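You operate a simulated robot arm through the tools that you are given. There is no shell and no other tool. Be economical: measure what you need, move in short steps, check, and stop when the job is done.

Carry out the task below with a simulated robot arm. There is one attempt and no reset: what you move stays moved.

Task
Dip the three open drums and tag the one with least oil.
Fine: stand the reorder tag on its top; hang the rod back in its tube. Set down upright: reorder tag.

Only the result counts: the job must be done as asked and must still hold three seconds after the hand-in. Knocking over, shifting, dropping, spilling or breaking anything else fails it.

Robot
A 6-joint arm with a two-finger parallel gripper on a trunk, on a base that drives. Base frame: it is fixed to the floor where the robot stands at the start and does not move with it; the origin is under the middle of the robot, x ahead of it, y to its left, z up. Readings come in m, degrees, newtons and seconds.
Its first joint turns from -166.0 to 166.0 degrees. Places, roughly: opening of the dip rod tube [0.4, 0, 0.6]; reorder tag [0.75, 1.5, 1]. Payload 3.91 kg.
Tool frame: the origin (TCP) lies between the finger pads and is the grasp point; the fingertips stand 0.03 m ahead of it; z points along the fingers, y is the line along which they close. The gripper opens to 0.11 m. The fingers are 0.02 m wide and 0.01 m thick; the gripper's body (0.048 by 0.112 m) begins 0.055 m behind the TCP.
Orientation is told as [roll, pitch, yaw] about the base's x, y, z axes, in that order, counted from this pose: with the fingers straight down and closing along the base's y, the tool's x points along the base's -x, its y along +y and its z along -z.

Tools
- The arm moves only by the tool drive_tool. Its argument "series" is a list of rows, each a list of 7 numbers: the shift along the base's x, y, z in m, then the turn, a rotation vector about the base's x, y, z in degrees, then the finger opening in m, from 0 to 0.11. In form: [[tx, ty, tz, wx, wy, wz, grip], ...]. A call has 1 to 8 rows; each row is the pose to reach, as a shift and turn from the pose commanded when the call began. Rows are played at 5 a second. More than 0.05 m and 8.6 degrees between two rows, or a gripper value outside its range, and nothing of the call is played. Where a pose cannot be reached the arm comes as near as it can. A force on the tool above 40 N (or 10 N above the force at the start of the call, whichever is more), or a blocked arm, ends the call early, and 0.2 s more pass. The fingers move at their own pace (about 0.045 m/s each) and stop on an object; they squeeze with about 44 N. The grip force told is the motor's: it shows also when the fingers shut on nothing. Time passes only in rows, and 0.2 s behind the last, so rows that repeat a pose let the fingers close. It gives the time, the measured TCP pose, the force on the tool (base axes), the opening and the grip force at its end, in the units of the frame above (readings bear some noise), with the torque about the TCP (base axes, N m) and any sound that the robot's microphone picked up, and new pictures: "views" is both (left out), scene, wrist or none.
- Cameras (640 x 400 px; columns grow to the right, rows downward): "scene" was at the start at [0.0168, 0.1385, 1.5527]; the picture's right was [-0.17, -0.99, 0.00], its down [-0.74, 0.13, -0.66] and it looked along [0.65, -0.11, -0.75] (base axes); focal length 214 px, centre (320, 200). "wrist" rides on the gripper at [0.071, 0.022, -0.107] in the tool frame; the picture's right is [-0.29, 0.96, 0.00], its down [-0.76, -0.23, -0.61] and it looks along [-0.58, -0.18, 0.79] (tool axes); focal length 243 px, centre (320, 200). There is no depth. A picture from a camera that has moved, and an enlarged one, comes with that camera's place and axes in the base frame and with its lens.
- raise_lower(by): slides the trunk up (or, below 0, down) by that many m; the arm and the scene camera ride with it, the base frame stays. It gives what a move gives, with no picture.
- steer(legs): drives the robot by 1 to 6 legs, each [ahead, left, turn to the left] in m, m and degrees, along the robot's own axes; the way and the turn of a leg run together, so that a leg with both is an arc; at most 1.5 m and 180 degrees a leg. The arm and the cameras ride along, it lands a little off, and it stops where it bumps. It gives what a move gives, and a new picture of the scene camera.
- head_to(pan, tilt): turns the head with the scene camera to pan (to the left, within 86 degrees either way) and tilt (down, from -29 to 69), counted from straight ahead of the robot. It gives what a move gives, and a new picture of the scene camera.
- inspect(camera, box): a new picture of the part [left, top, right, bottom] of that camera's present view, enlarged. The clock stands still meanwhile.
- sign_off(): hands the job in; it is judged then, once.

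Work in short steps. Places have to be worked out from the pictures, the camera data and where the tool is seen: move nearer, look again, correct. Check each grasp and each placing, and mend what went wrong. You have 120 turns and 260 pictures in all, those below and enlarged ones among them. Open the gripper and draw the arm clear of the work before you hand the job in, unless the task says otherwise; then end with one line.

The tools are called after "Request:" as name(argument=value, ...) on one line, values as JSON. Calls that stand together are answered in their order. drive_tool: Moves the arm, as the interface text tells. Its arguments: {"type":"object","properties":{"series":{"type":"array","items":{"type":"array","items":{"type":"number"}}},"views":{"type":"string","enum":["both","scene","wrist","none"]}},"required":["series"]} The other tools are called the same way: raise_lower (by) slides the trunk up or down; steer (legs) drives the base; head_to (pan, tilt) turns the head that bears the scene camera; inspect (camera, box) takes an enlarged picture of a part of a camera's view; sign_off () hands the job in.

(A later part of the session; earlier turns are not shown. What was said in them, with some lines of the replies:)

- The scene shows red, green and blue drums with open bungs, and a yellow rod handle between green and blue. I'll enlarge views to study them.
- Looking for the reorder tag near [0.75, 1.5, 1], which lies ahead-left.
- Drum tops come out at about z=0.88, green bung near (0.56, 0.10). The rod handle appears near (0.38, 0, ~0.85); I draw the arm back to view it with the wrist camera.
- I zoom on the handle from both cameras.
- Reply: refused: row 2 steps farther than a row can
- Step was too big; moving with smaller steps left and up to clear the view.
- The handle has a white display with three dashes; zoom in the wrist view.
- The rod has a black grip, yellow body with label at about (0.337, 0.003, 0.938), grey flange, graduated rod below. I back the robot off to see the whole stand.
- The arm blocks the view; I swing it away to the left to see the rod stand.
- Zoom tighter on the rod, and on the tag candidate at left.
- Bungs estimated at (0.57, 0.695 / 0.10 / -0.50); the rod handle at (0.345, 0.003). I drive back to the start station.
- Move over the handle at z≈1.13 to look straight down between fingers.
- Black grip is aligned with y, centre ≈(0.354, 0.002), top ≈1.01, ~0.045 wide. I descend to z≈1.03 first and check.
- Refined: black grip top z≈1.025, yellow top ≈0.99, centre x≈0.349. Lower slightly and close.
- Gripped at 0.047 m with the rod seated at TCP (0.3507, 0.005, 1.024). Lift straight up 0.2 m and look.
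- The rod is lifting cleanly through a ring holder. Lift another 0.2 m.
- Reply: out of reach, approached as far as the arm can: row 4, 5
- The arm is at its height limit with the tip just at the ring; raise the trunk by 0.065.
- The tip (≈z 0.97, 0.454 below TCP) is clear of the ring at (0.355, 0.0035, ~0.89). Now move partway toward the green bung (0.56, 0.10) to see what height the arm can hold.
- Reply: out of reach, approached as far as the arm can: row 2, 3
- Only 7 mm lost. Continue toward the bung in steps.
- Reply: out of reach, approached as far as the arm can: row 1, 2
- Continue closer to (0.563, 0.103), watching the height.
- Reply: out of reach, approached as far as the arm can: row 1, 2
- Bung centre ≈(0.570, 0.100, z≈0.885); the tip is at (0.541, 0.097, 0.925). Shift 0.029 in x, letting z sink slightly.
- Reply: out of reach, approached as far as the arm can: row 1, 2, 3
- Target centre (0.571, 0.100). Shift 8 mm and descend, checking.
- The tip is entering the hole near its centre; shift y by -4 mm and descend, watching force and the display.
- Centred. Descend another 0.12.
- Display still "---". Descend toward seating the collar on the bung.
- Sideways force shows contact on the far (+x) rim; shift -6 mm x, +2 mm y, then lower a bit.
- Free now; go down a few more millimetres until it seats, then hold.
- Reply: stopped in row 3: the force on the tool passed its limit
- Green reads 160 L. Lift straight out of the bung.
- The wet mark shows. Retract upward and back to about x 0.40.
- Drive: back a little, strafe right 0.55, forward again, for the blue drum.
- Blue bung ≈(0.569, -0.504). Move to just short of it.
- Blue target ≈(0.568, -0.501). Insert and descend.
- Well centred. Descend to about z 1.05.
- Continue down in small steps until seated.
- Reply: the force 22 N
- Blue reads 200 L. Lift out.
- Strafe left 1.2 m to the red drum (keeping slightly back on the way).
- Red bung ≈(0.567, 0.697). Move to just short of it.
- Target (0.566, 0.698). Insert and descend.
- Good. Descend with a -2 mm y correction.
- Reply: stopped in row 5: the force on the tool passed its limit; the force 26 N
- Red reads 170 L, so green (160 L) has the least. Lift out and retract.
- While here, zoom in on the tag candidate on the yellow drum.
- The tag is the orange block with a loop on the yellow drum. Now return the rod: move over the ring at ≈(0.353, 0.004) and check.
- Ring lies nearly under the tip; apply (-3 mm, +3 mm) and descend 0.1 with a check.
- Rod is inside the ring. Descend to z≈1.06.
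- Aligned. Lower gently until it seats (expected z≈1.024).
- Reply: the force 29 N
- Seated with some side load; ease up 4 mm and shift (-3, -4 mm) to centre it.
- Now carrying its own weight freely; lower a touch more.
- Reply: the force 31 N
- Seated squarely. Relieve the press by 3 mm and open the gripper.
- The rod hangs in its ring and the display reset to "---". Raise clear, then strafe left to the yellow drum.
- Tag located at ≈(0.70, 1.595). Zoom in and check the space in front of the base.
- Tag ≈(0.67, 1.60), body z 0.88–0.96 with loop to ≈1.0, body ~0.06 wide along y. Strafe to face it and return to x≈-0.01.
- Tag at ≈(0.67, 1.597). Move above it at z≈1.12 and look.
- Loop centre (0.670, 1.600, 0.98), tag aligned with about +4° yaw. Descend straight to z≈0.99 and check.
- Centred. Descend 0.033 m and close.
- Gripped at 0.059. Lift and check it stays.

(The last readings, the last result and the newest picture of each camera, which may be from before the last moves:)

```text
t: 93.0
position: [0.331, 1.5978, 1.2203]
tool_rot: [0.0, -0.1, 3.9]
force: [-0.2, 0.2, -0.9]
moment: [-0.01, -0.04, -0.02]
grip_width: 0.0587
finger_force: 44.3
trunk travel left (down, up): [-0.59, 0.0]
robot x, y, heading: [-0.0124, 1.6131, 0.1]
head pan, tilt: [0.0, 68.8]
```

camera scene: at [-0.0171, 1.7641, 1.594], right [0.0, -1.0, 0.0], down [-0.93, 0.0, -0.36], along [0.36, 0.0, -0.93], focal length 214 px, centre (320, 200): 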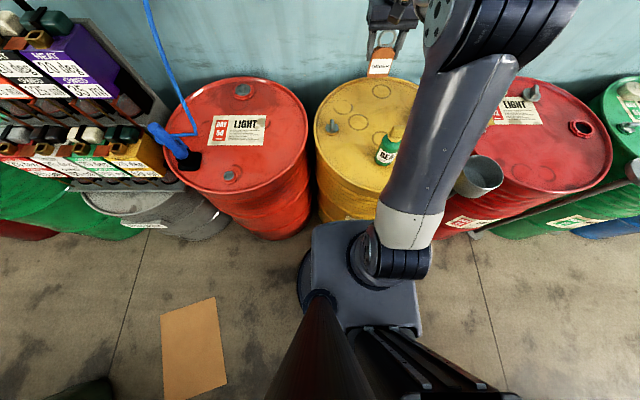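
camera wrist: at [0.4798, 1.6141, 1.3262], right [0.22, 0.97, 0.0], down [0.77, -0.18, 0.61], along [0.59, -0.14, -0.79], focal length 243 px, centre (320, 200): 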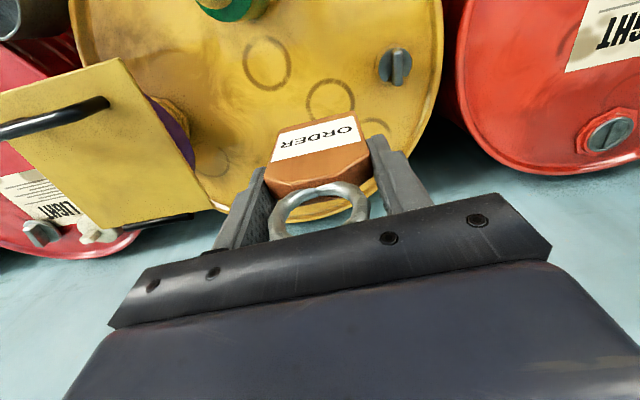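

Tag held firmly. Drive to face the green drum (y≈0.3).

Request:
steer(legs=[[-0.06, 0, 0], [0, -1.3, 0], [0.05, 0, 0]])

Request:
head_to(pan=10, tilt=50)

```text
t: 100.7
position: [0.3284, 0.2942, 1.2199]
tool_rot: [0.2, 0.1, 4.1]
force: [0.5, 0.0, -0.2]
moment: [-0.05, 0.02, -0.02]
grip_width: 0.0587
finger_force: 43.7
trunk travel left (down, up): [-0.59, 0.0]
robot x, y, heading: [-0.0173, 0.3046, -0.1]
head pan, tilt: [0.0, 68.8]
camera scene: at [-0.0216, 0.4597, 1.5941], right [0.0, -1.0, 0.0], down [-0.93, 0.0, -0.36], along [0.36, 0.0, -0.93], focal length 214 px, centre (320, 200)
```

scene: 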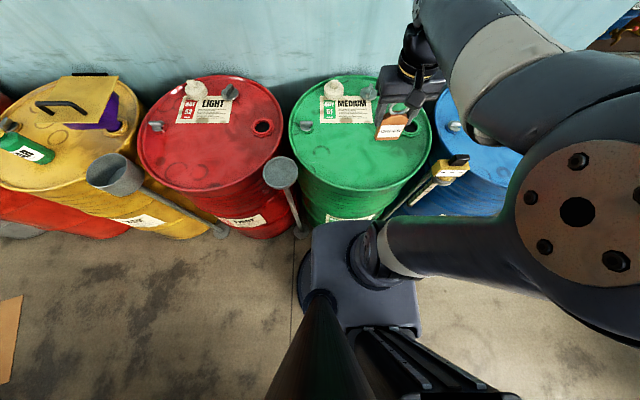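

```text
t: 101.5
position: [0.327, 0.2932, 1.2178]
tool_rot: [0.0, 0.0, 4.0]
force: [0.5, 0.9, -0.6]
moment: [0.0, 0.01, 0.01]
grip_width: 0.0585
finger_force: 44.2
trunk travel left (down, up): [-0.59, 0.0]
robot x, y, heading: [-0.0175, 0.306, 0.1]
head pan, tilt: [10.0, 50.0]
camera scene: at [-0.0027, 0.4731, 1.616], right [0.18, -0.98, 0.0], down [-0.75, -0.13, -0.64], along [0.63, 0.11, -0.77], focal length 214 px, centre (320, 200)
```

scene: 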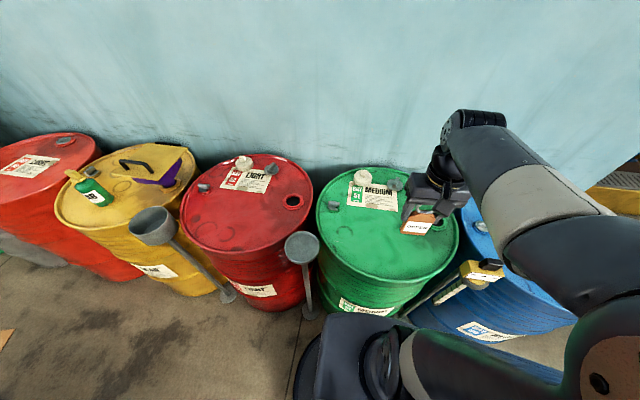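

Clear spot on the green top at ≈(0.46, 0.30). Move above and descend to z≈0.98.

Request:
drive_tool(series=[[0.045, 0.002, -0.01, 0, 0, -1, 0.0], [0.09, 0.004, -0.04, 0, 0, -2, 0.0], [0.133, 0.006, -0.07, 0, 0, -4, 0.0], [0.133, 0.006, -0.115, 0, 0, -4, 0.0], [0.133, 0.006, -0.16, 0, 0, -4, 0.0], [0.133, 0.006, -0.2, 0, 0, -4, 0.0], [0.133, 0.006, -0.235, 0, 0, -4, 0.0]])

Request:
inspect(camera="scene", box=[330, 160, 470, 280])

```text
refused: row 2 steps farther than a row can; nothing moved
```

```text
3.33 times, centred on (400, 220) of scene
camera zoom: at [-0.0027, 0.4731, 1.616], right [0.18, -0.98, 0.0], down [-0.75, -0.13, -0.64], along [0.63, 0.11, -0.77], focal length 715 px, centre (53, 133)
```

zoom: 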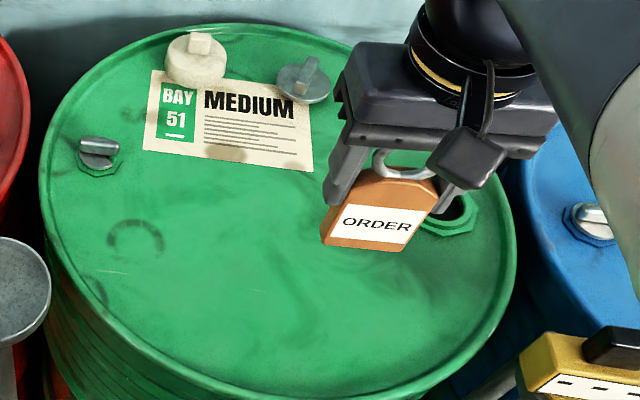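

Retry with smaller steps.

Request:
drive_tool(series=[[0.045, 0.002, 0, 0, 0, -1, 0.0], [0.09, 0.004, 0, 0, 0, -2, 0.0], [0.133, 0.006, -0.01, 0, 0, -4, 0.0], [0.133, 0.006, -0.055, 0, 0, -4, 0.0], [0.133, 0.006, -0.1, 0, 0, -4, 0.0], [0.133, 0.006, -0.145, 0, 0, -4, 0.0], [0.133, 0.006, -0.19, 0, 0, -4, 0.0], [0.133, 0.006, -0.23, 0, 0, -4, 0.0]])

Request:
inspect(camera="scene", box=[330, 160, 470, 280])

```text
t: 103.3
position: [0.4609, 0.3004, 0.9923]
tool_rot: [0.0, 0.1, 0.3]
force: [0.6, 0.0, -0.1]
moment: [0.01, 0.0, -0.02]
grip_width: 0.0587
finger_force: 44.4
trunk travel left (down, up): [-0.59, 0.0]
robot x, y, heading: [-0.0215, 0.3061, 0.0]
head pan, tilt: [10.0, 50.0]
camera scene: at [-0.0022, 0.4732, 1.6161], right [0.18, -0.98, 0.0], down [-0.75, -0.13, -0.64], along [0.63, 0.11, -0.77], focal length 214 px, centre (320, 200)
camera wrist: at [0.3907, 0.3208, 1.0992], right [0.29, 0.96, 0.0], down [0.76, -0.23, 0.61], along [0.58, -0.17, -0.79], focal length 243 px, centre (320, 200)
```

scene: 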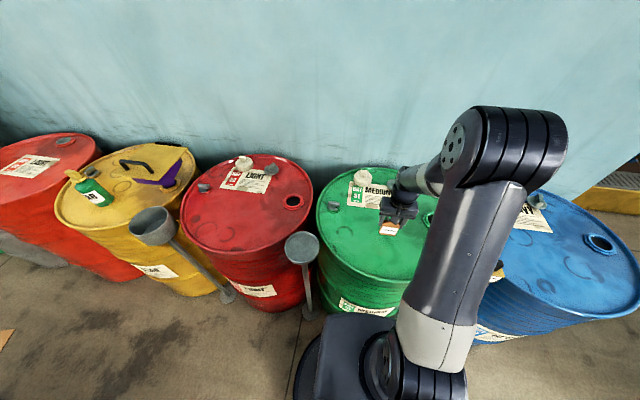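
wrist: 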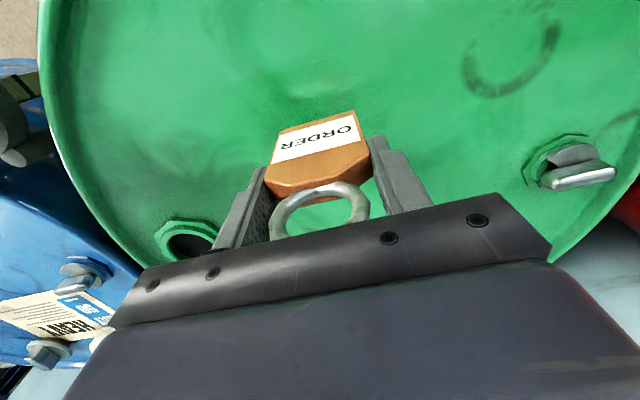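

```text
3.33 times, centred on (400, 220) of scene
camera zoom: at [-0.0022, 0.4732, 1.6161], right [0.18, -0.98, 0.0], down [-0.75, -0.13, -0.64], along [0.63, 0.11, -0.77], focal length 715 px, centre (53, 133)
```

zoom: 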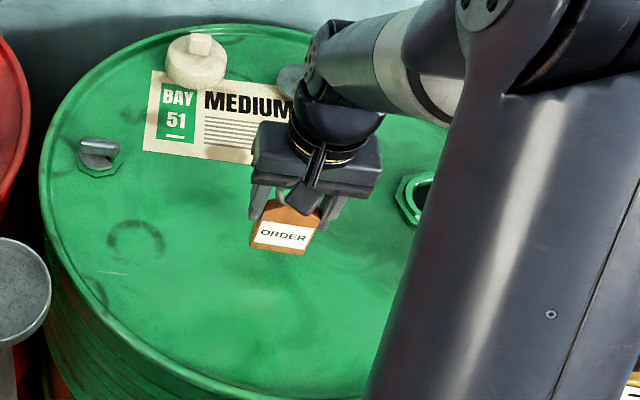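

Spot is clear. Lower in small steps until contact (~0.957).

Request:
drive_tool(series=[[0, 0, -0.02, 0, 0, 0, 0.0], [0, 0, -0.029, 0, 0, 0, 0.0], [0, 0, -0.032, 0, 0, 0, 0.0], [0, 0, -0.035, 0, 0, 0, 0.0]])

```text
t: 104.3
position: [0.4603, 0.3006, 0.9565]
tool_rot: [0.0, -0.2, 0.1]
force: [-0.2, -0.6, 19.1]
moment: [-0.15, 0.17, -0.01]
grip_width: 0.0589
finger_force: 44.1
trunk travel left (down, up): [-0.59, 0.0]
robot x, y, heading: [-0.016, 0.3097, 0.1]
head pan, tilt: [10.0, 50.0]
camera scene: at [-0.0039, 0.473, 1.6165], right [0.18, -0.98, 0.0], down [-0.75, -0.13, -0.64], along [0.63, 0.11, -0.77], focal length 214 px, centre (320, 200)
camera wrist: at [0.3898, 0.3207, 1.0639], right [0.29, 0.96, 0.0], down [0.76, -0.23, 0.61], along [0.58, -0.17, -0.79], focal length 243 px, centre (320, 200)
```

scene: 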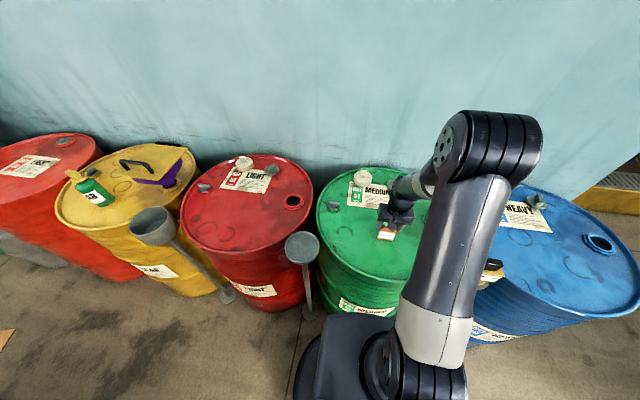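
wrist: 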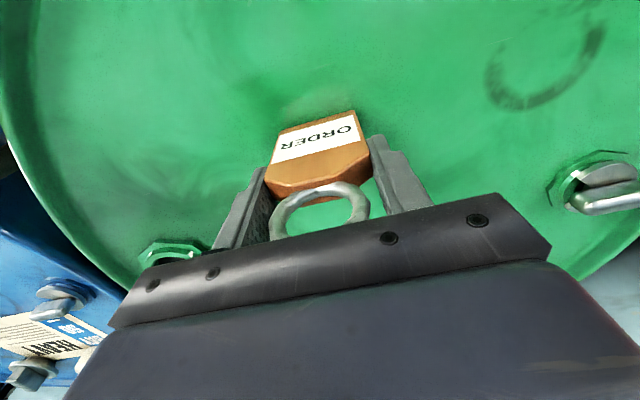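

Contact at 19 N, square. Relieve slightly, open, then rise straight up.

Request:
drive_tool(series=[[0, 0, 0.0015, 0, 0, 0, 0.0], [0, 0, 0.0015, 0, 0, 0, 0.08], [0, 0, 0.0015, 0, 0, 0, 0.11], [0, 0, 0.0015, 0, 0, 0, 0.11], [0, 0, 0.0015, 0, 0, 0, 0.11], [0, 0, 0.03, 0, 0, 0, 0.11], [0, 0, 0.07, 0, 0, 0, 0.11], [0, 0, 0.12, 0, 0, 0, 0.11]], views="wrist")

Request:
drive_tool(series=[[0, 0, 0.05, 0, 0, 0, 0.11], [0, 0, 0.1, 0, 0, 0, 0.11], [-0.05, 0, 0.1, 0, 0, 0, 0.11], [-0.1, 0, 0.1, 0, 0, 0, 0.11], [-0.15, 0, 0.1, 0, 0, 0, 0.11]])

Request:
inspect(camera="scene", box=[330, 160, 530, 320])

```text
t: 106.1
position: [0.4624, 0.3016, 1.0729]
tool_rot: [0.0, 0.1, 0.2]
force: [-0.3, -0.5, 0.2]
moment: [-0.01, -0.01, -0.01]
grip_width: 0.1099
finger_force: 0.2
trunk travel left (down, up): [-0.59, 0.0]
robot x, y, heading: [-0.0212, 0.3103, 0.5]
head pan, tilt: [10.0, 50.0]
camera wrist: at [0.392, 0.3203, 1.1811], right [0.29, 0.96, 0.0], down [0.76, -0.23, 0.61], along [0.58, -0.17, -0.8], focal length 243 px, centre (320, 200)
```

wrist: 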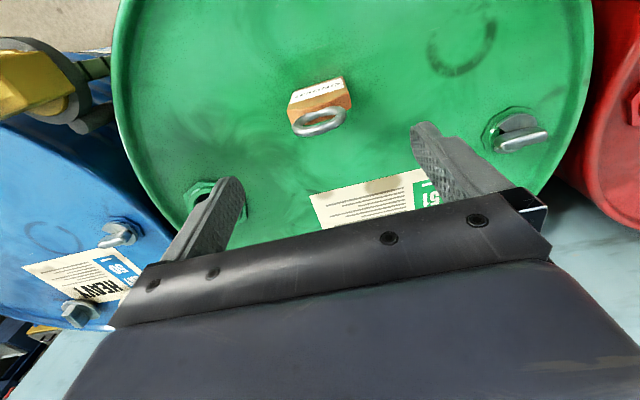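

```text
t: 107.3
position: [0.3121, 0.2989, 1.1755]
tool_rot: [0.0, 0.0, 0.1]
force: [-0.4, -0.6, -0.9]
moment: [-0.04, -0.01, -0.02]
grip_width: 0.1102
finger_force: 0.1
trunk travel left (down, up): [-0.59, 0.0]
robot x, y, heading: [-0.0153, 0.3108, 0.0]
head pan, tilt: [10.0, 50.0]
camera scene: at [-0.0032, 0.4732, 1.616], right [0.18, -0.98, 0.0], down [-0.75, -0.13, -0.64], along [0.63, 0.11, -0.77], focal length 214 px, centre (320, 200)
camera wrist: at [0.2412, 0.3196, 1.2819], right [0.29, 0.96, 0.0], down [0.76, -0.23, 0.61], along [0.58, -0.17, -0.79], focal length 243 px, centre (320, 200)
```

scene: 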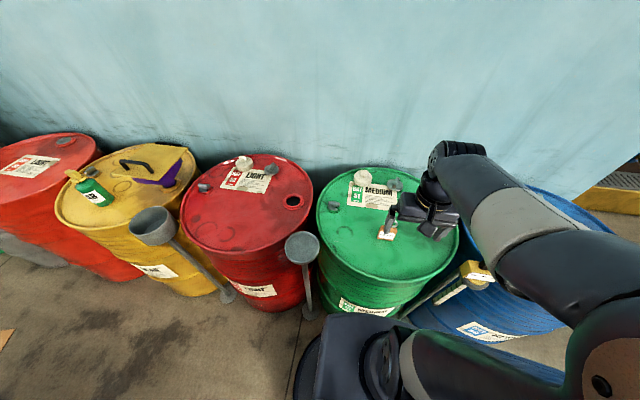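
wrist: 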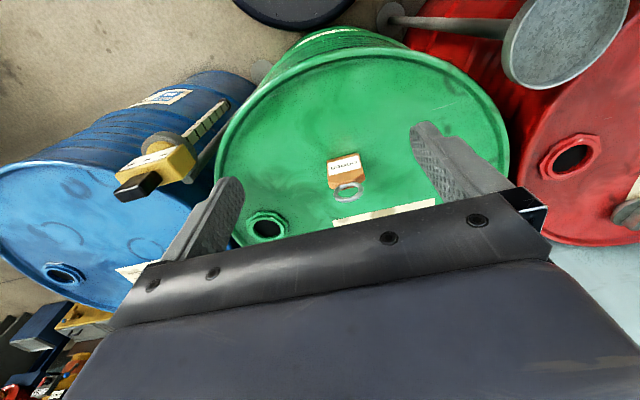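

```text
2.50 times, centred on (430, 240) of scene
camera zoom: at [-0.0032, 0.4732, 1.616], right [0.18, -0.98, 0.0], down [-0.75, -0.13, -0.64], along [0.63, 0.11, -0.77], focal length 536 px, centre (45, 100)
```

zoom: 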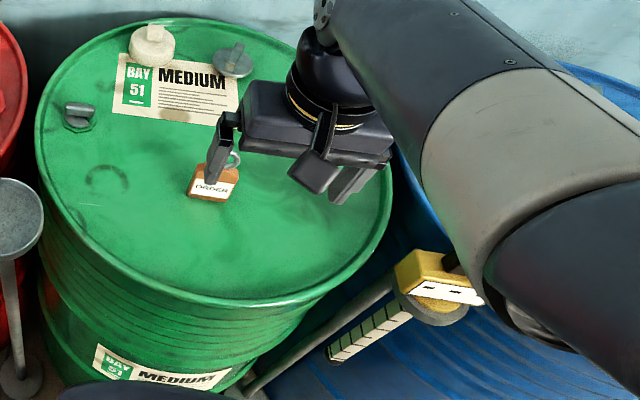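

The tag stands upright on the green drum (160 L, the least), the rod hangs in its ring, and the gripper is open and clear. Handing in.

Request:
sign_off()

```text
The job is handed in.
```

I dipped all three open drums and tagged the green one, which has the least oil: green reads 160 L, red 170 L and blue 200 L. The reorder tag stands upright on the green drum's top, and the rod is hanging back in its tube.
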